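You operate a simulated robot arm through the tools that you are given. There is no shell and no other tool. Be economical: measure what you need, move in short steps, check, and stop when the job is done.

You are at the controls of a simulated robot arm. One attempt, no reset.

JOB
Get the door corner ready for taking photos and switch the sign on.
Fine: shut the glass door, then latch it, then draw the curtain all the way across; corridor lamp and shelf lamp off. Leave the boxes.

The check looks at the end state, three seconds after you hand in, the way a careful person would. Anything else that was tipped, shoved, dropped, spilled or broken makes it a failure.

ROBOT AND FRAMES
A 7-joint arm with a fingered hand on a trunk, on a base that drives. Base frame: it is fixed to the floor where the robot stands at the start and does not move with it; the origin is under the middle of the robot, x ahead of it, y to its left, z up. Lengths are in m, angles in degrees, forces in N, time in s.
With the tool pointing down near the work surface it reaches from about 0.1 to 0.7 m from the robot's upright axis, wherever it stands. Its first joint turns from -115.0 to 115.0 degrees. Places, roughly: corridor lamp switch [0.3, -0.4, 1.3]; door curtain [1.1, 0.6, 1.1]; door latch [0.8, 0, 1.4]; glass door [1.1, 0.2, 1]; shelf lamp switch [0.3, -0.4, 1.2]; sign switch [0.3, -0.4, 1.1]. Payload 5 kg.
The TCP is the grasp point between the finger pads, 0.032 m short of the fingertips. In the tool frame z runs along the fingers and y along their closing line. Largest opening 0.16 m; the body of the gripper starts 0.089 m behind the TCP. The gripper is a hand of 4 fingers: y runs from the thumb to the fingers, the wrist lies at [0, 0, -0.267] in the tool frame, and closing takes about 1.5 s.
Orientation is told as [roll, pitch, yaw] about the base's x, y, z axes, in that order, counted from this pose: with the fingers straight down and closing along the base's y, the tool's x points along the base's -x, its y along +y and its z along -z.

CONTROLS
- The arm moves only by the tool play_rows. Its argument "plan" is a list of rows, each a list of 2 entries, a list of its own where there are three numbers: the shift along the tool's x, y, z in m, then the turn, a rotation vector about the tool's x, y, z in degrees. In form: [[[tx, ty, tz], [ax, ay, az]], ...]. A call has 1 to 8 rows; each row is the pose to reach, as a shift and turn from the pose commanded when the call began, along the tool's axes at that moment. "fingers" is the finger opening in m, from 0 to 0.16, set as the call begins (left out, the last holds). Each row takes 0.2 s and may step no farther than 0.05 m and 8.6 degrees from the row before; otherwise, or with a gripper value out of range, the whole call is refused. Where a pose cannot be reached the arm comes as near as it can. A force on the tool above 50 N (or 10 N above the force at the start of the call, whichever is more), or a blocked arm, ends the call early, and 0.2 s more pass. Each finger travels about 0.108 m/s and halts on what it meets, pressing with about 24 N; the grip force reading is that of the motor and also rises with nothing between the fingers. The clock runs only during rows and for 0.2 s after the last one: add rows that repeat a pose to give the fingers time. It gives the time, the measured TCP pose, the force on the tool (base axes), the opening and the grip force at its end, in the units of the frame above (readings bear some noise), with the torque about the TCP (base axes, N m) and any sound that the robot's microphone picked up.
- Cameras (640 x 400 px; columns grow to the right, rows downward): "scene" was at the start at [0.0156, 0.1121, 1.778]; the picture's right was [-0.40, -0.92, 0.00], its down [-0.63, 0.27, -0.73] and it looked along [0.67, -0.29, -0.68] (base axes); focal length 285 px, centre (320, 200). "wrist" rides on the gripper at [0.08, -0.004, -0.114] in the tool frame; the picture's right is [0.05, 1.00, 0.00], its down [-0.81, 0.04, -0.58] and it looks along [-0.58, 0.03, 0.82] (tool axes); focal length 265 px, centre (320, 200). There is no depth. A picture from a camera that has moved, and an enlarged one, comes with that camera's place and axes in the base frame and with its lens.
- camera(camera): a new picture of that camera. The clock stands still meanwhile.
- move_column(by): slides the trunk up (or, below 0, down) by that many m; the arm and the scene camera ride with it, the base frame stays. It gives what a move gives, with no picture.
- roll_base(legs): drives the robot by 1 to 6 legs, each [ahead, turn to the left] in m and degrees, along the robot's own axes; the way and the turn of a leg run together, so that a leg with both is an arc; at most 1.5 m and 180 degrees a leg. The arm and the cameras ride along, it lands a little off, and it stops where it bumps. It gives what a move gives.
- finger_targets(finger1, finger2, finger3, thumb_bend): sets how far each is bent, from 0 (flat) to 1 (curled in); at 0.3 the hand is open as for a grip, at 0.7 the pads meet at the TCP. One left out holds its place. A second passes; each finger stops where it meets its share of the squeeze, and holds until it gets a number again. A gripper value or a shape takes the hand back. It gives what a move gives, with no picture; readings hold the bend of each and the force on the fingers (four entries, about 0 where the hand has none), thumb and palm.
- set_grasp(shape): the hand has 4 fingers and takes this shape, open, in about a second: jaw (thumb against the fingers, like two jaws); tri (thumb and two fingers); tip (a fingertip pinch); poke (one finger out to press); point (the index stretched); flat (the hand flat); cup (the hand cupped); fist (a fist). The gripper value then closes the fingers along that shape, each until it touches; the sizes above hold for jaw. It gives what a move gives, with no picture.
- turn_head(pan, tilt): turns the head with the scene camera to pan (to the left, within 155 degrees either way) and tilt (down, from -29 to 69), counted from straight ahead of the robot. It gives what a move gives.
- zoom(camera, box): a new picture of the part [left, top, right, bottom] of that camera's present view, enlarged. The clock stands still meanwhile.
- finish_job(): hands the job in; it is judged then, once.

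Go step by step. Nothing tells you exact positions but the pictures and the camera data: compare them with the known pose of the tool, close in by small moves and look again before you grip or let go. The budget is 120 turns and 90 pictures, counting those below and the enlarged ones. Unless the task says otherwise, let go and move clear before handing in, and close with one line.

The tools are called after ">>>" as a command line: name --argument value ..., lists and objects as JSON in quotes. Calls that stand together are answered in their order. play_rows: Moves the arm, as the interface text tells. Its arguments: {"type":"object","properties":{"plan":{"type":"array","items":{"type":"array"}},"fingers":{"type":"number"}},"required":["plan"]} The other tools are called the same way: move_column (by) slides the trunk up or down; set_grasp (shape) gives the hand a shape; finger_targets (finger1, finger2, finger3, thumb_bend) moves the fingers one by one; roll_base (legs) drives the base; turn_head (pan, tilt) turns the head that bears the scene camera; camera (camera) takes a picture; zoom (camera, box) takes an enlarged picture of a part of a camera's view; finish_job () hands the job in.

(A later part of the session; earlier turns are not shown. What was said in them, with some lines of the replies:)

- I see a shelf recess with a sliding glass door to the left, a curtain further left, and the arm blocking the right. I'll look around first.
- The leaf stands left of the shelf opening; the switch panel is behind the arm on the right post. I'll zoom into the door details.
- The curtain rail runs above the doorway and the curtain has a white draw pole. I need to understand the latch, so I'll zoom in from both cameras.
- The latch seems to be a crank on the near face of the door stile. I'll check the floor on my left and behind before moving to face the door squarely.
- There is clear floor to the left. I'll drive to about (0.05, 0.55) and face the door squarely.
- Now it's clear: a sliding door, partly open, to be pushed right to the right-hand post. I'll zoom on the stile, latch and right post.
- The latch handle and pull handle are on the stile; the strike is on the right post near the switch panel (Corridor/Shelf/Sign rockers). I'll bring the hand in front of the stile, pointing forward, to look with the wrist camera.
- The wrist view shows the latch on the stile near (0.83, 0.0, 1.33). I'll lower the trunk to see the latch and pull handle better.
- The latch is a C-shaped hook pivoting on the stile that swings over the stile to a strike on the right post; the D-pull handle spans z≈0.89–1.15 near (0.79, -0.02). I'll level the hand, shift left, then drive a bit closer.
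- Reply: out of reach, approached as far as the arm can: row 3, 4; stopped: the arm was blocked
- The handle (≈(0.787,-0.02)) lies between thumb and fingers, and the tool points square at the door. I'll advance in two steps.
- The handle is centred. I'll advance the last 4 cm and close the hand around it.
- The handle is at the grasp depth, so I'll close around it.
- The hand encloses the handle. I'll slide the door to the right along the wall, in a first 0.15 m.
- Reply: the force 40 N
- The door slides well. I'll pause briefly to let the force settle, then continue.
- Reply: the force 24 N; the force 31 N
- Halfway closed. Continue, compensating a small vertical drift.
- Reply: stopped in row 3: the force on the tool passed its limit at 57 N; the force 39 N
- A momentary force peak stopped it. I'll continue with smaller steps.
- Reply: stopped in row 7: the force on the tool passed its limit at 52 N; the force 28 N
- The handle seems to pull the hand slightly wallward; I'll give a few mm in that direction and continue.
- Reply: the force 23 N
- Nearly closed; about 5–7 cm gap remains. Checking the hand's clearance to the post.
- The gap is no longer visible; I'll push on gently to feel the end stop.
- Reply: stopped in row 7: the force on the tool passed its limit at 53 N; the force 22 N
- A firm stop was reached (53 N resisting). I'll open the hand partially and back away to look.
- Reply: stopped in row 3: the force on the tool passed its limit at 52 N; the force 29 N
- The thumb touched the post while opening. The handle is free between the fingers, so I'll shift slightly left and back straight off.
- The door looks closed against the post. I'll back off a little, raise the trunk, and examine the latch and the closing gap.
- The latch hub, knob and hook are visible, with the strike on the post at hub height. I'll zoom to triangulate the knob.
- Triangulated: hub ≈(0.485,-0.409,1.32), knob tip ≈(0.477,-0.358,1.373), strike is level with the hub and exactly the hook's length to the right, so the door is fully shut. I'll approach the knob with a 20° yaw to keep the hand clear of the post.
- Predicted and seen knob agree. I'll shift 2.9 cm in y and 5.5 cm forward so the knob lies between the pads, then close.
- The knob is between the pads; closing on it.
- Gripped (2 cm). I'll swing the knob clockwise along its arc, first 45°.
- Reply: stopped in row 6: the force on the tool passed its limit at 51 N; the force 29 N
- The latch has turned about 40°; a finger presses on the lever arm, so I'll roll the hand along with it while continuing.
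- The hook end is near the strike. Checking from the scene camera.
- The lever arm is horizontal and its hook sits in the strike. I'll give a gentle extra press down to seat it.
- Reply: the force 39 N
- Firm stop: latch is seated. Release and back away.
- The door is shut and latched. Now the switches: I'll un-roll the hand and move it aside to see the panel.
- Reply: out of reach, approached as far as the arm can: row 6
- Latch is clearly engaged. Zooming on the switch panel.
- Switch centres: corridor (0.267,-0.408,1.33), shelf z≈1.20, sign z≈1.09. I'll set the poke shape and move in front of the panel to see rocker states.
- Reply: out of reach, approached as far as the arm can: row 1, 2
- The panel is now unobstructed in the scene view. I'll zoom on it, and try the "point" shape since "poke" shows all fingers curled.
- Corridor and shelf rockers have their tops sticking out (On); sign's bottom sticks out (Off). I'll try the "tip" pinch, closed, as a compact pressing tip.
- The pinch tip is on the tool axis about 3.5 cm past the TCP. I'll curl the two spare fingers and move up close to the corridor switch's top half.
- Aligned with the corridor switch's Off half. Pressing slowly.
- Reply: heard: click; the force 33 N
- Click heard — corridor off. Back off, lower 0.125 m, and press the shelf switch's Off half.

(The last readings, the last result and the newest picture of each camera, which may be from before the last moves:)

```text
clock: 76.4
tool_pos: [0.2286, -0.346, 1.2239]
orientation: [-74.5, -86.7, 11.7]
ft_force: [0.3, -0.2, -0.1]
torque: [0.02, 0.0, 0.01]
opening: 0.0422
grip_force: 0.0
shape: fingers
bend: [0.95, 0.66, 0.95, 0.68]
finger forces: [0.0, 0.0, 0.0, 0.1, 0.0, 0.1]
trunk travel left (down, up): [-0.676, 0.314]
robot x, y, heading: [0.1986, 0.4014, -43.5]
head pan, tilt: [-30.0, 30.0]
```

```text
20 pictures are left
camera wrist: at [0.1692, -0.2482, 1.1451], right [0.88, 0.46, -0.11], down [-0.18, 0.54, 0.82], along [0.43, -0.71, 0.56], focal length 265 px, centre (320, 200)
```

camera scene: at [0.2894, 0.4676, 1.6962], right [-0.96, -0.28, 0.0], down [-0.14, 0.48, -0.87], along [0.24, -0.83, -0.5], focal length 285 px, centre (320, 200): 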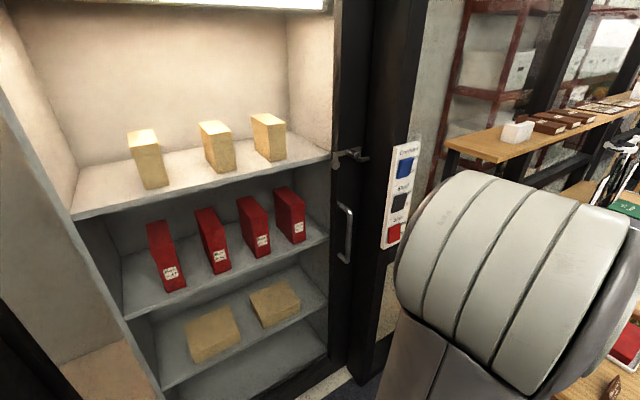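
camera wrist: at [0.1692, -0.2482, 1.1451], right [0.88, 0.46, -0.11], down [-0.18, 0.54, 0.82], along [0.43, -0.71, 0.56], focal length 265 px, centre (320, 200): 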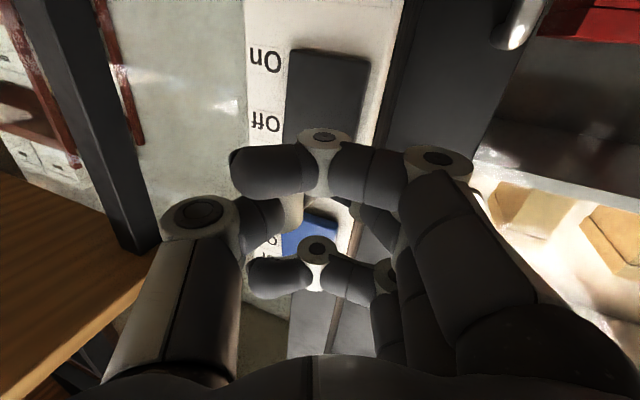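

The tip is about 1 cm high relative to this switch; lower slightly and press.

>>> play_rows --plan '[[[0.009, 0, 0.01], [0, 0, 0]], [[0.009, 0, 0.022], [0, 0, 0]], [[0.009, 0, 0.03], [0, 0, 0]], [[0.009, 0, 0.037], [0, 0, 0]], [[0.009, 0, 0.043], [0, 0, 0]], [[0.009, 0, 0.048], [0, 0, 0]]]'

>>> camera --camera "wrist"

```text
clock: 77.8
tool_pos: [0.2463, -0.3856, 1.2153]
orientation: [-76.2, -86.7, 13.1]
ft_force: [-14.4, 22.0, 0.7]
torque: [0.13, 0.07, -0.03]
opening: 0.0423
grip_force: 0.1
shape: fingers
bend: [0.95, 0.68, 0.95, 0.68]
finger forces: [0.0, 0.0, 0.0, 0.1, 0.0, 0.0]
trunk travel left (down, up): [-0.676, 0.314]
robot x, y, heading: [0.2006, 0.4021, -43.6]
head pan, tilt: [-30.0, 30.0]
heard: click
```

```text
19 pictures are left
camera wrist: at [0.1858, -0.2878, 1.1376], right [0.89, 0.45, -0.11], down [-0.18, 0.54, 0.82], along [0.43, -0.71, 0.56], focal length 265 px, centre (320, 200)
```

wrist: 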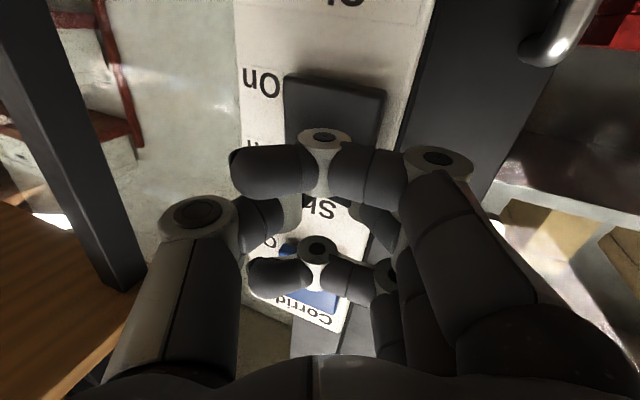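

Shelf lamp is off now. Next: back off, lower ~0.145 m and line up with the Sign's On (lower) half.

>>> play_rows --plan '[[[0, 0, -0.025], [0, 0, 0]], [[0, 0, -0.05], [0, 0, 0]]]'

>>> move_column --by -0.145

>>> camera --camera "wrist"

```text
clock: 78.4
tool_pos: [0.2282, -0.3451, 1.2149]
orientation: [-74.3, -86.6, 11.8]
ft_force: [-0.1, 0.4, -0.1]
torque: [-0.04, 0.0, 0.02]
opening: 0.0424
grip_force: 0.1
shape: fingers
bend: [0.95, 0.66, 0.95, 0.68]
finger forces: [0.0, 0.0, 0.0, 0.0, 0.0, 0.0]
trunk travel left (down, up): [-0.676, 0.314]
robot x, y, heading: [0.1997, 0.4048, -43.7]
head pan, tilt: [-30.0, 30.0]
```

```text
clock: 80.1
tool_pos: [0.2281, -0.3457, 1.0699]
orientation: [-74.5, -86.6, 11.7]
ft_force: [0.4, 0.2, 0.1]
torque: [0.0, -0.01, 0.02]
opening: 0.0423
grip_force: 0.0
shape: fingers
bend: [0.95, 0.66, 0.95, 0.68]
finger forces: [0.0, 0.1, 0.0, 0.0, 0.0, 0.0]
trunk travel left (down, up): [-0.531, 0.459]
robot x, y, heading: [0.2002, 0.4012, -43.6]
head pan, tilt: [-30.0, 30.0]
```

```text
18 pictures are left
camera wrist: at [0.1678, -0.2468, 0.9921], right [0.88, 0.46, -0.11], down [-0.18, 0.54, 0.82], along [0.43, -0.71, 0.56], focal length 265 px, centre (320, 200)
```

wrist: 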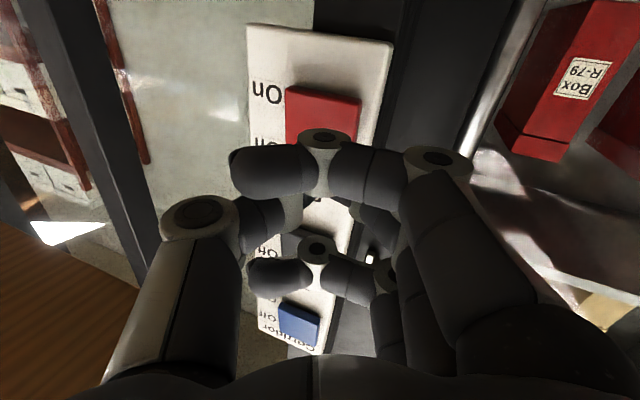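

The tip is still near the rocker's middle; I'll go 2.4 cm lower to the On half, then press.

>>> play_rows --plan '[[[0.024, 0, 0], [0, 0, 0]], [[0.024, 0, 0.012], [0, 0, 0]], [[0.024, 0, 0.022], [0, 0, 0]], [[0.024, 0, 0.03], [0, 0, 0]], [[0.024, 0, 0.037], [0, 0, 0]], [[0.024, 0, 0.043], [0, 0, 0]], [[0.024, 0, 0.048], [0, 0, 0]]]'

>>> camera --camera "wrist"

```text
clock: 81.7
tool_pos: [0.2443, -0.386, 1.0463]
orientation: [-74.2, -86.8, 11.1]
ft_force: [-13.0, 17.8, -3.0]
torque: [0.0, 0.03, 0.01]
opening: 0.0424
grip_force: 0.1
shape: fingers
bend: [0.95, 0.68, 0.95, 0.68]
finger forces: [0.1, 0.0, 0.1, 0.1, 0.0, 0.0]
trunk travel left (down, up): [-0.531, 0.459]
robot x, y, heading: [0.1993, 0.4041, -43.8]
head pan, tilt: [-30.0, 30.0]
heard: click
```

```text
17 pictures are left
camera wrist: at [0.185, -0.288, 0.9679], right [0.89, 0.45, -0.11], down [-0.18, 0.54, 0.82], along [0.43, -0.71, 0.56], focal length 265 px, centre (320, 200)
```

wrist: 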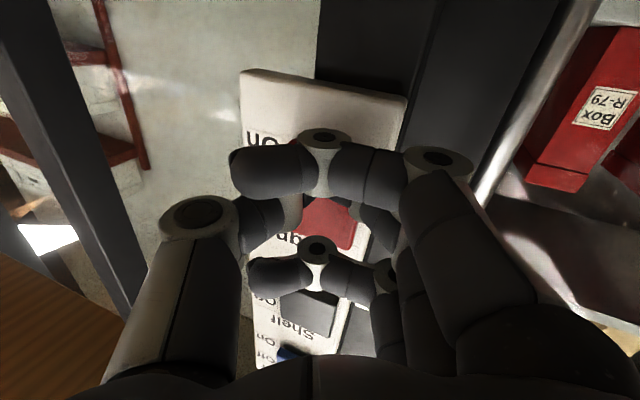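

Click — sign switched. I'll back away, then look at the panel states and the curtain.

>>> play_rows --plan '[[[0, 0, -0.03], [0, 0, 0]], [[0, 0, -0.07], [0, 0, 0]], [[0, 0, -0.11], [0, 0, 0]], [[0, 0, -0.15], [0, 0, 0]], [[0, 0, -0.19], [0, 0, 0]]]'

>>> move_column --by 0.2

>>> zoom --camera "scene" --box '[320, 60, 480, 260]'

>>> turn_head --pan 50 --tilt 10

>>> camera --camera "scene"

```text
clock: 82.9
tool_pos: [0.1644, -0.2166, 1.0533]
orientation: [-74.9, -86.7, 12.0]
ft_force: [0.1, 0.0, 1.0]
torque: [-0.02, -0.01, 0.02]
opening: 0.0422
grip_force: 0.0
shape: fingers
bend: [0.95, 0.66, 0.95, 0.68]
finger forces: [0.0, 0.0, 0.1, 0.0, 0.1, 0.1]
trunk travel left (down, up): [-0.531, 0.459]
robot x, y, heading: [0.1981, 0.4016, -43.8]
head pan, tilt: [-30.0, 30.0]
```

```text
clock: 85.0
tool_pos: [0.164, -0.2174, 1.251]
orientation: [-74.4, -86.6, 11.6]
ft_force: [-0.1, -0.8, -0.2]
torque: [-0.01, 0.02, -0.01]
opening: 0.0422
grip_force: 0.0
shape: fingers
bend: [0.95, 0.66, 0.95, 0.68]
finger forces: [0.1, 0.0, 0.0, 0.0, 0.0, 0.0]
trunk travel left (down, up): [-0.731, 0.259]
robot x, y, heading: [0.2013, 0.3999, -43.6]
head pan, tilt: [-30.0, 30.0]
```

```text
2.00 times, centred on (400, 160) of scene
camera zoom: at [0.2902, 0.469, 1.6291], right [-0.96, -0.28, 0.0], down [-0.14, 0.48, -0.87], along [0.24, -0.83, -0.5], focal length 569 px, centre (160, 280)
```

zoom: 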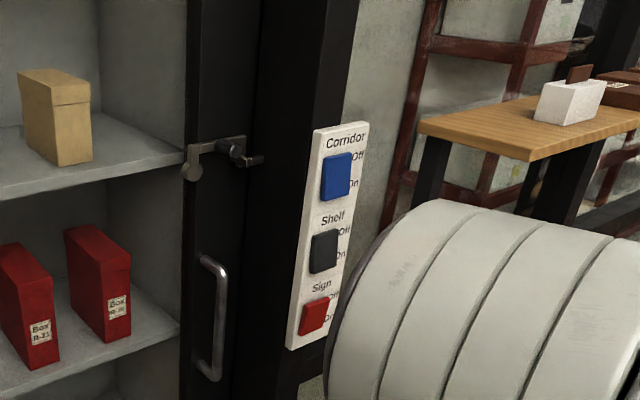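

```text
clock: 86.6
tool_pos: [0.1642, -0.2185, 1.2518]
orientation: [-74.3, -86.6, 11.6]
ft_force: [-0.2, 0.6, 0.3]
torque: [-0.01, -0.03, -0.01]
opening: 0.0424
grip_force: 0.0
shape: fingers
bend: [0.95, 0.66, 0.95, 0.68]
finger forces: [0.0, 0.0, 0.0, 0.1, 0.0, 0.2]
trunk travel left (down, up): [-0.731, 0.259]
robot x, y, heading: [0.1992, 0.4046, -43.4]
head pan, tilt: [50.0, 10.0]
```

```text
15 pictures are left
camera scene: at [0.3573, 0.566, 1.6615], right [0.11, -0.99, 0.0], down [-0.17, -0.02, -0.98], along [0.98, 0.11, -0.17], focal length 285 px, centre (320, 200)
```

scene: 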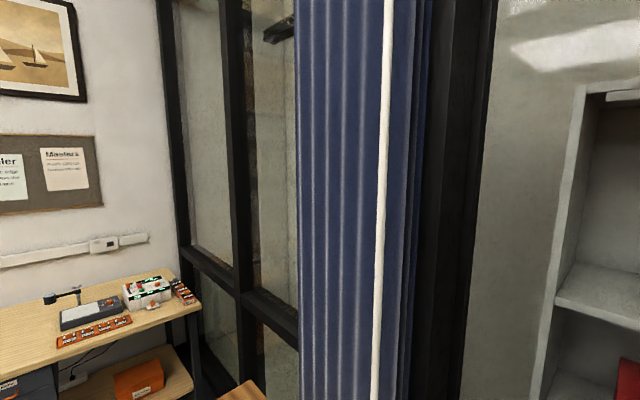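

All switches are as wanted (rocker tilts changed, shelf lamp dark). The curtain's draw rod is at about (0.957, 0.505), hanging to z≈0.9; I'll turn the robot parallel to the wall so I can pull it by driving backwards.

>>> set_grasp --shape "jaw"

>>> roll_base --legs '[[-0.17, 0], [0, 91.5]]'

>>> play_rows --plan '[[[0, -0.02, -0.0156], [7.9, 0, 0]], [[0, -0.04, -0.031], [15.8, 0, 0]], [[0, -0.06, -0.047], [23.7, 0, 0]], [[0, -0.08, -0.0626], [31.6, 0, 0]], [[0, -0.1, -0.078], [39.5, 0, 0]], [[0, -0.12, -0.094], [47.4, 0, 0]], [[0, -0.14, -0.1095], [55, 0, 0]]]' --fingers 0.12

>>> turn_head --pan -40 --tilt 25

>>> camera --camera "scene"

```text
clock: 87.5
tool_pos: [0.1644, -0.2185, 1.2517]
orientation: [-74.4, -86.7, 11.8]
ft_force: [-0.5, 0.4, 0.4]
torque: [0.01, 0.0, 0.0]
opening: 0.1601
grip_force: 0.0
shape: jaw
bend: [0.3, 0.3, 0.3, 0.3]
finger forces: [0.0, 0.1, 0.0, 0.0, 0.1, 0.0]
trunk travel left (down, up): [-0.731, 0.259]
robot x, y, heading: [0.1985, 0.4025, -43.8]
head pan, tilt: [50.0, 10.0]
```

```text
clock: 92.8
tool_pos: [0.6956, 0.4848, 1.2519]
orientation: [-74.4, -86.6, 101.5]
ft_force: [0.5, -0.6, -0.4]
torque: [0.03, 0.02, 0.0]
opening: 0.1597
grip_force: 0.1
shape: jaw
bend: [0.3, 0.3, 0.3, 0.3]
finger forces: [0.0, 0.1, 0.1, 0.0, 0.0, 0.0]
trunk travel left (down, up): [-0.731, 0.259]
robot x, y, heading: [0.0763, 0.5182, 46.2]
head pan, tilt: [50.0, 10.0]
```

```text
clock: 94.4
tool_pos: [0.6623, 0.3065, 1.2588]
orientation: [-128.0, -86.5, 100.0]
ft_force: [0.5, -0.2, 0.0]
torque: [0.02, -0.04, 0.01]
opening: 0.1203
grip_force: 0.1
shape: jaw
bend: [0.63, 0.63, 0.63, 0.59]
finger forces: [0.0, 0.0, 0.0, 0.0, 0.0, 0.0]
trunk travel left (down, up): [-0.731, 0.259]
robot x, y, heading: [0.0744, 0.5222, 46.4]
head pan, tilt: [50.0, 10.0]
```

```text
clock: 96.0
tool_pos: [0.6622, 0.3068, 1.2589]
orientation: [-129.3, -86.6, 101.5]
ft_force: [-0.4, 0.1, 0.5]
torque: [0.0, 0.04, -0.03]
opening: 0.1204
grip_force: 0.1
shape: jaw
bend: [0.63, 0.63, 0.63, 0.59]
finger forces: [0.1, 0.0, 0.0, 0.1, 0.1, 0.1]
trunk travel left (down, up): [-0.731, 0.259]
robot x, y, heading: [0.0757, 0.5182, 46.4]
head pan, tilt: [-40.0, 25.0]
```

```text
14 pictures are left
camera scene: at [0.0132, 0.5943, 1.6371], right [0.11, -0.99, 0.0], down [-0.42, -0.05, -0.91], along [0.9, 0.1, -0.42], focal length 285 px, centre (320, 200)
```

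scene: 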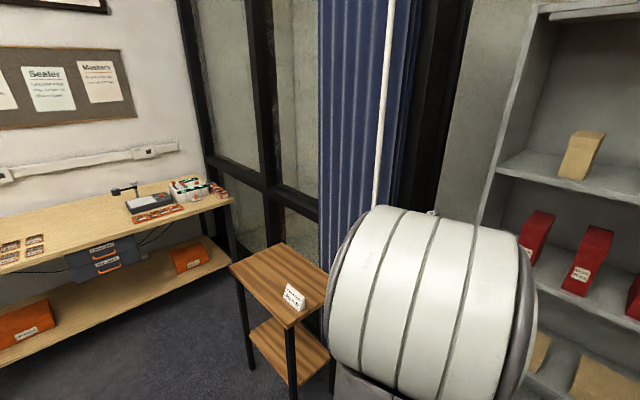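

The rod position is confirmed. Raise the trunk and drive forward 0.34 m to bring the hand in front of the rod.

>>> move_column --by 0.14

>>> roll_base --legs '[[0.335, 1.6]]'

>>> camera --camera "wrist"

```text
clock: 97.7
tool_pos: [0.662, 0.3076, 1.3998]
orientation: [-129.1, -86.6, 101.4]
ft_force: [-0.1, -0.8, 1.0]
torque: [-0.04, 0.03, 0.05]
opening: 0.1202
grip_force: 0.1
shape: jaw
bend: [0.63, 0.63, 0.63, 0.59]
finger forces: [0.0, 0.1, 0.0, 0.0, 0.1, 0.0]
trunk travel left (down, up): [-0.871, 0.119]
robot x, y, heading: [0.0772, 0.5196, 46.5]
head pan, tilt: [-40.0, 25.0]
```

```text
clock: 99.9
tool_pos: [0.9041, 0.5804, 1.4001]
orientation: [-128.7, -86.6, 102.9]
ft_force: [0.2, 0.7, 0.1]
torque: [0.0, 0.02, -0.04]
opening: 0.1204
grip_force: 0.0
shape: jaw
bend: [0.63, 0.63, 0.63, 0.59]
finger forces: [0.0, 0.0, 0.1, 0.0, 0.1, 0.1]
trunk travel left (down, up): [-0.871, 0.119]
robot x, y, heading: [0.3093, 0.7722, 47.9]
head pan, tilt: [-40.0, 25.0]
```

```text
13 pictures are left
camera wrist: at [0.8009, 0.6214, 1.3147], right [0.44, 0.89, -0.1], down [-0.51, 0.34, 0.79], along [0.74, -0.29, 0.6], focal length 265 px, centre (320, 200)
```

wrist: 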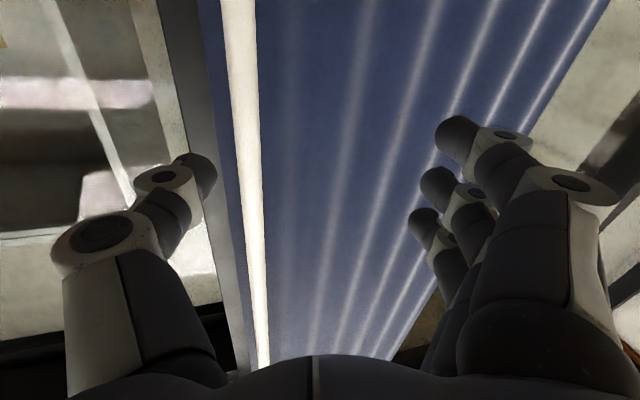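

The rod is 5.6 cm to the right and 7.7 cm ahead in the tool frame. I'll align and advance.

>>> play_rows --plan '[[[0, -0.03, 0], [0, 0, 0]], [[0, -0.056, 0.01], [0, 0, 0]], [[0, -0.056, 0.035], [0, 0, 0]], [[0, -0.056, 0.063], [0, 0, 0]]]'

>>> camera --camera "wrist"

```text
clock: 100.9
tool_pos: [0.9372, 0.5058, 1.4029]
orientation: [-127.6, -86.7, 101.8]
ft_force: [-0.7, -0.3, 0.3]
torque: [-0.03, 0.01, -0.03]
opening: 0.1204
grip_force: 0.1
shape: jaw
bend: [0.63, 0.63, 0.63, 0.59]
finger forces: [0.0, 0.0, 0.1, 0.0, 0.1, 0.1]
trunk travel left (down, up): [-0.871, 0.119]
robot x, y, heading: [0.3075, 0.7725, 48.1]
head pan, tilt: [-40.0, 25.0]
```

```text
12 pictures are left
camera wrist: at [0.8344, 0.5453, 1.3189], right [0.44, 0.89, -0.1], down [-0.51, 0.34, 0.79], along [0.74, -0.29, 0.6], focal length 265 px, centre (320, 200)
```

wrist: 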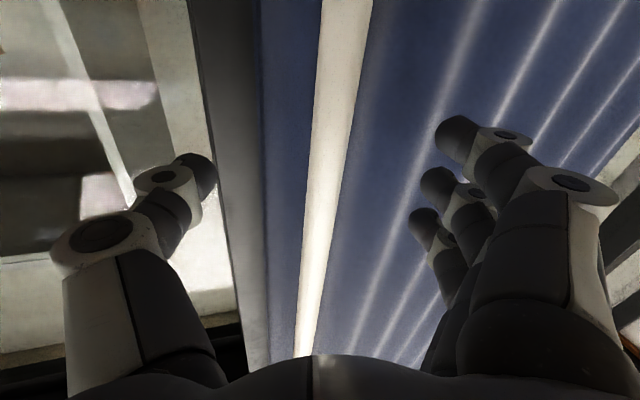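

Rod centred between the fingers at grasp depth. Closing.

>>> play_rows --plan '[[[0, 0, 0.01], [0, 0, 0]], [[0, 0, 0.01], [0, 0, 0]], [[0, 0, 0.01], [0, 0, 0]], [[0, 0, 0.01], [0, 0, 0]], [[0, 0, 0.01], [0, 0, 0]], [[0, 0, 0.01], [0, 0, 0]], [[0, 0, 0.01], [0, 0, 0]]]' --fingers 0.0

>>> camera --camera "wrist"

```text
clock: 102.5
tool_pos: [0.9461, 0.4995, 1.4051]
orientation: [-129.0, -86.8, 103.1]
ft_force: [4.2, -1.4, -0.9]
torque: [-0.03, 0.02, 0.01]
opening: 0.0035
grip_force: 23.9
shape: jaw
bend: [0.68, 0.65, 0.67, 0.72]
finger forces: [1.4, 0.0, 1.8, 0.1, 0.0, 0.1]
trunk travel left (down, up): [-0.871, 0.119]
robot x, y, heading: [0.3084, 0.7749, 48.3]
head pan, tilt: [-40.0, 25.0]
```

```text
11 pictures are left
camera wrist: at [0.8435, 0.5407, 1.3206], right [0.44, 0.89, -0.1], down [-0.51, 0.33, 0.79], along [0.74, -0.29, 0.6], focal length 265 px, centre (320, 200)
```

wrist: 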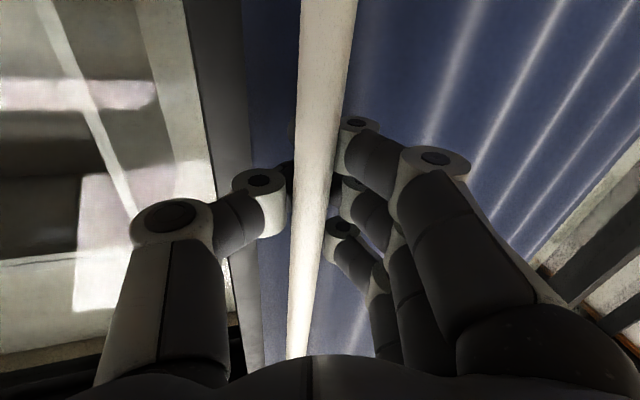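

The rod is caged between thumb and fingers. I'll drive backward 0.3 m along the wall as a test pull.

>>> roll_base --legs '[[-0.3, 0]]'

>>> camera --camera "scene"

```text
clock: 104.6
tool_pos: [0.7379, 0.2649, 1.4049]
orientation: [-129.0, -86.7, 102.8]
ft_force: [3.6, -3.7, 0.0]
torque: [-0.01, -0.01, 0.01]
opening: 0.0034
grip_force: 24.1
shape: jaw
bend: [0.67, 0.65, 0.67, 0.72]
finger forces: [2.0, 0.0, 2.5, 0.1, 0.0, 0.0]
trunk travel left (down, up): [-0.871, 0.119]
robot x, y, heading: [0.1042, 0.5438, 48.0]
head pan, tilt: [-40.0, 25.0]
```

```text
10 pictures are left
camera scene: at [0.0391, 0.6145, 1.7772], right [0.14, -0.99, 0.0], down [-0.42, -0.06, -0.91], along [0.9, 0.12, -0.42], focal length 285 px, centre (320, 200)
```

scene: 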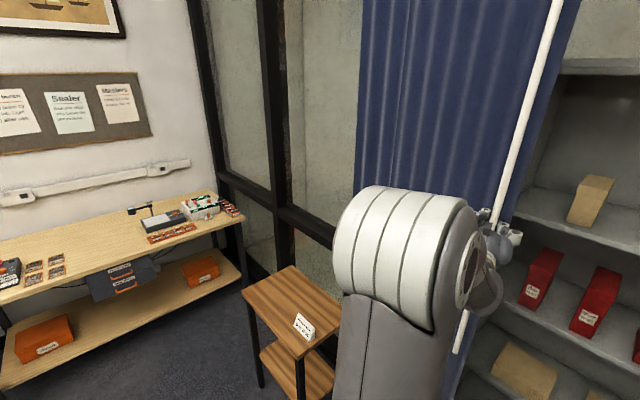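

The curtain follows the rod nicely. Continue backward 0.5 m.

>>> roll_base --legs '[[-0.5, 0]]'

>>> turn_head --pan -80 --tilt 10

>>> camera --camera "scene"

```text
clock: 107.5
tool_pos: [0.4162, -0.0944, 1.4047]
orientation: [-129.0, -86.7, 102.6]
ft_force: [12.4, -12.3, -0.7]
torque: [0.03, 0.02, 0.08]
opening: 0.0031
grip_force: 23.8
shape: jaw
bend: [0.66, 0.65, 0.66, 0.72]
finger forces: [3.5, 0.1, 3.6, 0.0, 15.7, 0.0]
trunk travel left (down, up): [-0.871, 0.119]
robot x, y, heading: [-0.2216, 0.185, 47.8]
head pan, tilt: [-40.0, 25.0]
stopped in leg 1: the robot was blocked; the commanded pose is now the measured one
```

```text
clock: 108.6
tool_pos: [0.4181, -0.0922, 1.4037]
orientation: [-129.1, -86.7, 102.8]
ft_force: [13.4, -14.3, -0.6]
torque: [0.03, 0.05, 0.14]
opening: 0.0031
grip_force: 24.6
shape: jaw
bend: [0.66, 0.65, 0.66, 0.72]
finger forces: [4.1, 0.1, 4.2, 0.1, 16.7, 0.0]
trunk travel left (down, up): [-0.871, 0.119]
robot x, y, heading: [-0.2209, 0.1845, 48.1]
head pan, tilt: [-80.0, 10.0]
```

```text
9 pictures are left
camera scene: at [-0.2943, 0.1919, 1.8016], right [-0.53, -0.85, 0.0], down [-0.15, 0.09, -0.98], along [0.84, -0.52, -0.18], focal length 285 px, centre (320, 200)
```

scene: 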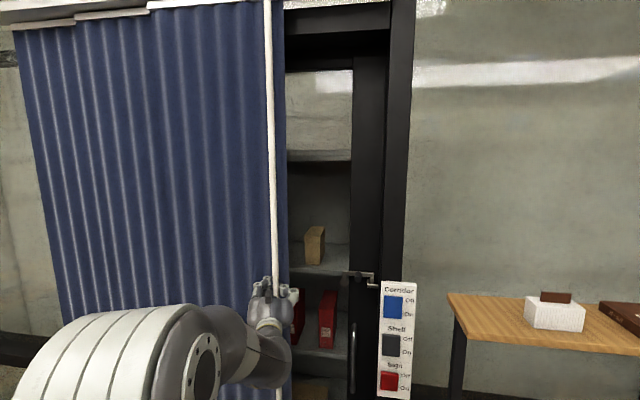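

The base met something behind it (or its limit) with about 0.3 m left; rod travel so far is fine. I'll finish the pull with the arm, easing slightly toward the wall.

>>> play_rows --plan '[[[0.0035, -0.038, -0.002], [2.5, 0, 0]], [[0.007, -0.076, -0.004], [5, 0, 0]], [[0.01, -0.112, -0.0137], [7.5, 0, 0]], [[0.014, -0.148, -0.023], [10, 0, 0]], [[0.017, -0.184, -0.033], [12.5, 0, 0]], [[0.021, -0.221, -0.042], [15, 0, 0]], [[0.024, -0.257, -0.052], [17.5, 0, 0]], [[0.028, -0.293, -0.0615], [20, 0, 0]]]'

>>> camera --camera "scene"

```text
clock: 110.4
tool_pos: [0.2389, -0.3169, 1.3924]
orientation: [-146.1, -86.3, 100.8]
ft_force: [10.5, 30.2, 3.9]
torque: [0.35, 0.03, -0.14]
opening: 0.0038
grip_force: 24.2
shape: jaw
bend: [0.68, 0.66, 0.67, 0.72]
finger forces: [16.5, 1.4, 9.0, 0.0, 0.1, 0.1]
trunk travel left (down, up): [-0.871, 0.119]
robot x, y, heading: [-0.2218, 0.1905, 48.0]
head pan, tilt: [-80.0, 10.0]
```

```text
8 pictures are left
camera scene: at [-0.2941, 0.2026, 1.8016], right [-0.53, -0.85, 0.0], down [-0.15, 0.09, -0.98], along [0.84, -0.52, -0.17], focal length 285 px, centre (320, 200)
```

scene: 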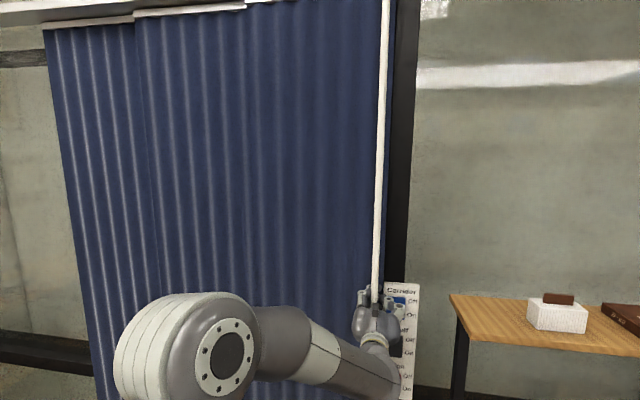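

Resistance rose to ~30 N, suggesting the end of the rail. I'll look at the rail top.

>>> turn_head --pan -85 --tilt -15

>>> camera --camera "scene"

```text
clock: 111.3
tool_pos: [0.2368, -0.3176, 1.3906]
orientation: [-146.5, -86.2, 100.9]
ft_force: [17.8, 34.7, 4.6]
torque: [0.34, -0.02, -0.26]
opening: 0.0041
grip_force: 24.3
shape: jaw
bend: [0.69, 0.66, 0.66, 0.72]
finger forces: [22.0, 5.2, 10.8, 0.0, 0.0, 0.0]
trunk travel left (down, up): [-0.871, 0.119]
robot x, y, heading: [-0.2203, 0.1837, 47.9]
head pan, tilt: [-85.0, -15.0]
```

```text
7 pictures are left
camera scene: at [-0.3088, 0.2039, 1.84], right [-0.6, -0.8, 0.0], down [0.2, -0.16, -0.97], along [0.77, -0.58, 0.26], focal length 285 px, centre (320, 200)
```

scene: 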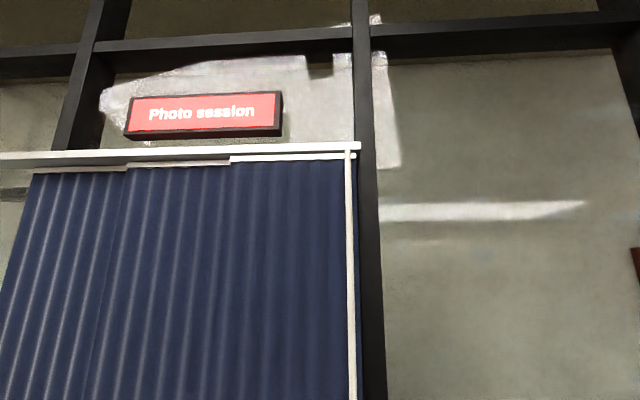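

The "Photo session" sign is lit and the rod's carrier is at the end of the rail. I'll release and back straight off.

>>> play_rows --plan '[[[0, 0, 0], [0, 0, 0]], [[0, 0, 0], [0, 0, 0]], [[0, 0, 0], [0, 0, 0]], [[0, 0, 0], [0, 0, 0]], [[0, 0, 0], [0, 0, 0]]]' --fingers 0.11

>>> camera --camera "wrist"

```text
clock: 112.5
tool_pos: [0.2259, -0.3236, 1.3918]
orientation: [-151.8, -86.6, 105.6]
ft_force: [-26.0, 21.9, -3.0]
torque: [0.5, 0.87, 1.36]
opening: 0.1038
grip_force: 0.0
shape: jaw
bend: [0.73, 0.71, 0.68, 0.64]
finger forces: [34.0, 16.4, 0.1, 0.1, 0.0, 0.0]
trunk travel left (down, up): [-0.871, 0.119]
robot x, y, heading: [-0.2216, 0.1833, 48.2]
head pan, tilt: [-85.0, -15.0]
```

```text
6 pictures are left
camera wrist: at [0.1454, -0.2493, 1.3064], right [0.72, 0.69, -0.08], down [-0.38, 0.49, 0.78], along [0.58, -0.53, 0.62], focal length 265 px, centre (320, 200)
```

wrist: 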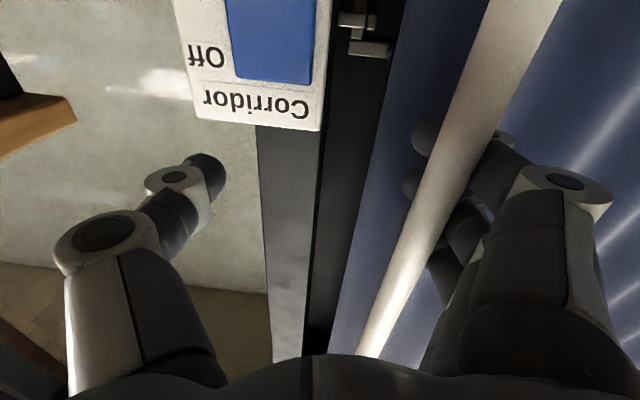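

The fingertips are still behind the rod; I'll open fully and shift left so they clear it before backing off.

>>> play_rows --plan '[[[0, 0.012, 0], [0, 0, 0]], [[0, 0.024, 0], [0, 0, 0]], [[0, 0.036, 0], [0, 0, 0]], [[0, 0.048, 0], [0, 0, 0]], [[0, 0.055, 0], [0, 0, 0]], [[0, 0.055, 0], [0, 0, 0]]]' --fingers 0.15

>>> camera --camera "wrist"

```text
clock: 113.0
tool_pos: [0.2363, -0.3117, 1.3927]
orientation: [-151.4, -86.5, 105.3]
ft_force: [-20.8, 20.2, 3.6]
torque: [0.62, 0.56, 2.32]
opening: 0.1497
grip_force: 0.0
shape: jaw
bend: [0.44, 0.41, 0.41, 0.39]
finger forces: [27.7, 4.2, 2.6, 0.0, 0.0, 0.0]
trunk travel left (down, up): [-0.871, 0.119]
robot x, y, heading: [-0.2182, 0.1852, 48.2]
head pan, tilt: [-85.0, -15.0]
stopped in row 2: the force on the tool passed its limit at 56 N (the readings are from after the stop); the commanded pose is now the measured one
```

```text
5 pictures are left
camera wrist: at [0.1565, -0.2379, 1.3059], right [0.72, 0.69, -0.08], down [-0.38, 0.49, 0.78], along [0.58, -0.53, 0.62], focal length 265 px, centre (320, 200)
```

wrist: 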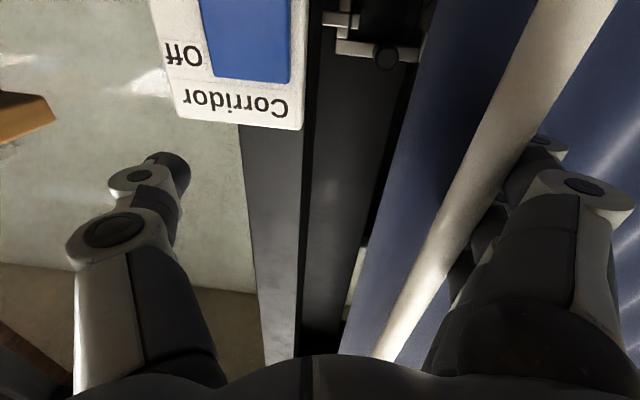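

The rod now lies against the inner finger side. Retreat slowly along the tool axis, drifting a little left.

>>> play_rows --plan '[[[0, 0, -0.01], [0, 0, 0]], [[0, 0.004, -0.02], [0, 0, 0]], [[0, 0.008, -0.032], [0, 0, 0]], [[0, 0.01, -0.045], [0, 0, 0]], [[0, 0.01, -0.06], [0, 0, 0]], [[0, 0.01, -0.08], [0, 0, 0]], [[0, 0.01, -0.1], [0, 0, 0]]]' --fingers 0.16

>>> camera --camera "scene"

```text
clock: 114.6
tool_pos: [0.1782, -0.2371, 1.3849]
orientation: [-149.8, -86.7, 103.7]
ft_force: [-0.9, -0.2, -0.6]
torque: [0.0, -0.03, -0.01]
opening: 0.1602
grip_force: 0.0
shape: jaw
bend: [0.3, 0.3, 0.3, 0.3]
finger forces: [0.0, 0.0, 0.1, 0.0, 0.0, 0.0]
trunk travel left (down, up): [-0.871, 0.119]
robot x, y, heading: [-0.2174, 0.1847, 48.1]
head pan, tilt: [-85.0, -15.0]
```

```text
4 pictures are left
camera scene: at [-0.3143, 0.1965, 1.8398], right [-0.6, -0.8, 0.0], down [0.21, -0.16, -0.97], along [0.77, -0.58, 0.26], focal length 285 px, centre (320, 200)
```

scene: 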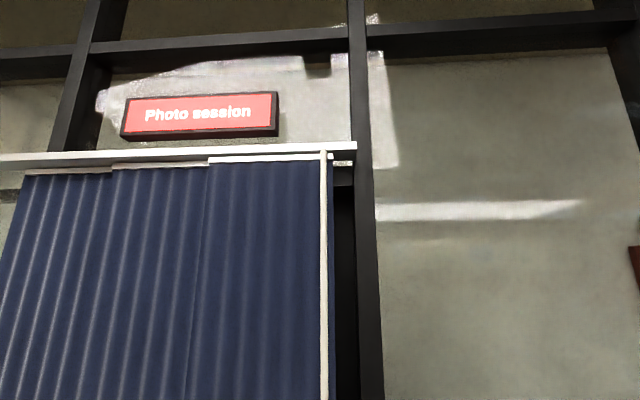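

Hand is free, but the curtain slid back ~7 cm while I opened. I'll put the open fingers (straight, not wrapped) to the left of the rod and push it back to the end.

>>> play_rows --plan '[[[0, 0, 0.03], [0, 0, 0]], [[0, 0, 0.06], [0, 0, 0]], [[0, 0, 0.08], [0, 0, 0]]]'

>>> camera --camera "wrist"

```text
clock: 115.4
tool_pos: [0.238, -0.2946, 1.3875]
orientation: [-147.7, -86.7, 101.5]
ft_force: [0.9, 0.4, 1.0]
torque: [-0.01, -0.05, -0.03]
opening: 0.1598
grip_force: 0.1
shape: jaw
bend: [0.3, 0.3, 0.3, 0.3]
finger forces: [0.1, 0.0, 0.0, 0.0, 0.0, 0.0]
trunk travel left (down, up): [-0.871, 0.119]
robot x, y, heading: [-0.2201, 0.1827, 48.0]
head pan, tilt: [-85.0, -15.0]
```

```text
3 pictures are left
camera wrist: at [0.1559, -0.2207, 1.302], right [0.72, 0.69, -0.08], down [-0.38, 0.49, 0.79], along [0.58, -0.53, 0.61], focal length 265 px, centre (320, 200)
```

wrist: 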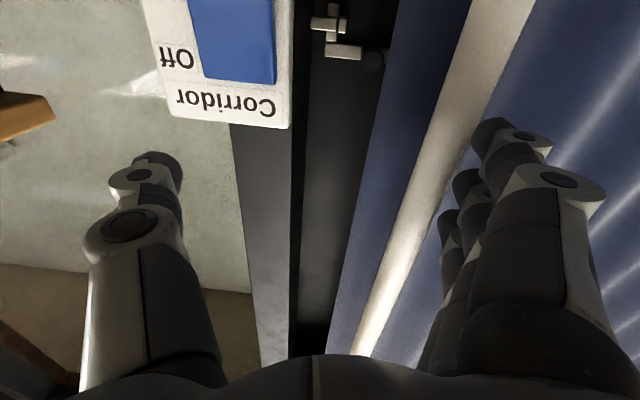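

Fingers are left of the rod, not wrapped. Push right slowly to the stop, then ease off and back away.

>>> play_rows --plan '[[[0, -0.02, 0], [0, 0, 0]], [[0, -0.04, 0], [0, 0, 0]], [[0, -0.055, 0], [0, 0, 0]], [[0, -0.068, 0], [0, 0, 0]], [[0, -0.08, 0], [0, 0, 0]], [[0, -0.088, 0], [0, 0, 0]], [[0, -0.096, 0], [0, 0, 0]], [[0, -0.096, 0], [0, 0, 0]]]'

```text
clock: 117.2
tool_pos: [0.1763, -0.356, 1.3904]
orientation: [-144.1, -86.6, 98.5]
ft_force: [28.6, 22.7, 2.7]
torque: [0.3, -0.26, -0.46]
opening: 0.1601
grip_force: 0.1
shape: jaw
bend: [0.22, 0.22, 0.23, 0.3]
finger forces: [11.4, 10.3, 9.3, 0.0, 0.0, 0.1]
trunk travel left (down, up): [-0.871, 0.119]
robot x, y, heading: [-0.2207, 0.1859, 48.4]
head pan, tilt: [-85.0, -15.0]
```

Firm stop on all three fingers. Ease left and back off.

>>> play_rows --plan '[[[0, 0.015, 0], [0, 0, 0]], [[0, 0.03, 0], [0, 0, 0]], [[0, 0.035, -0.03], [0, 0, 0]], [[0, 0.035, -0.06], [0, 0, 0]], [[0, 0.035, -0.1], [0, 0, 0]]]'

>>> camera --camera "scene"

```text
clock: 118.4
tool_pos: [0.1147, -0.2642, 1.3863]
orientation: [-152.3, -86.6, 106.1]
ft_force: [-0.7, 0.7, 0.6]
torque: [0.05, 0.03, 0.02]
opening: 0.1598
grip_force: 0.1
shape: jaw
bend: [0.3, 0.3, 0.3, 0.3]
finger forces: [0.0, 0.0, 0.1, 0.0, 0.1, 0.1]
trunk travel left (down, up): [-0.871, 0.119]
robot x, y, heading: [-0.2194, 0.1832, 48.1]
head pan, tilt: [-85.0, -15.0]
```

```text
2 pictures are left
camera scene: at [-0.317, 0.1982, 1.8397], right [-0.6, -0.8, 0.0], down [0.21, -0.16, -0.97], along [0.77, -0.58, 0.26], focal length 285 px, centre (320, 200)
```

scene: 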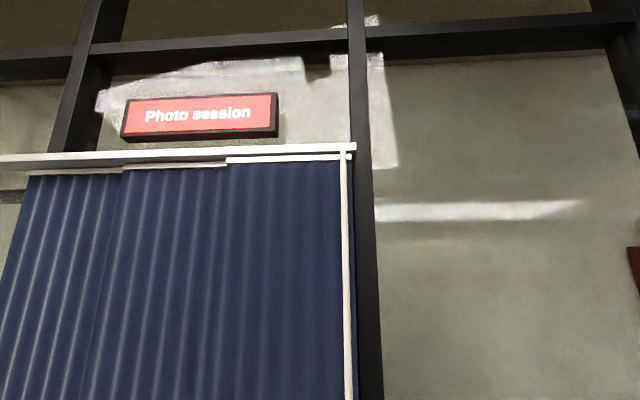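

The curtain is at the end stop and stays there. One last look behind the base, where it was blocked, to make sure nothing was disturbed.

>>> turn_head --pan -145 --tilt 45

>>> camera --camera "scene"

```text
clock: 119.7
tool_pos: [0.1191, -0.2657, 1.3853]
orientation: [-149.2, -86.7, 103.1]
ft_force: [0.0, 0.2, -0.2]
torque: [0.0, 0.01, 0.0]
opening: 0.16
grip_force: 0.0
shape: jaw
bend: [0.3, 0.3, 0.3, 0.3]
finger forces: [0.1, 0.0, 0.0, 0.1, 0.0, 0.0]
trunk travel left (down, up): [-0.871, 0.119]
robot x, y, heading: [-0.2204, 0.1854, 48.2]
head pan, tilt: [-145.0, 45.0]
```

```text
1 pictures are left
camera scene: at [-0.3868, 0.1638, 1.7466], right [-0.99, 0.12, 0.0], down [0.08, 0.7, -0.71], along [-0.08, -0.7, -0.71], focal length 285 px, centre (320, 200)
```

scene: 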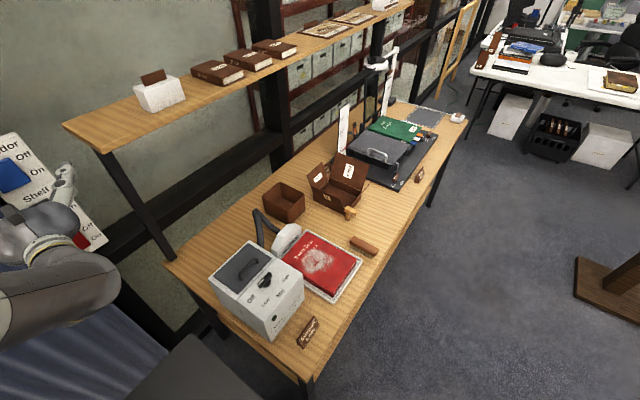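

Nothing on the table behind me looks tipped or out of place, and the hand is clear of the curtain. Handing in.

>>> finish_job

```text
The job is handed in.
```

I shut and latched the glass door, drew the curtain to the end stop of its rail, switched the corridor and shelf lamps off and lit the "Photo session" sign. I didn't touch the boxes. The base stopped against something behind it during the curtain pull, but nothing in view there looked moved or tipped.
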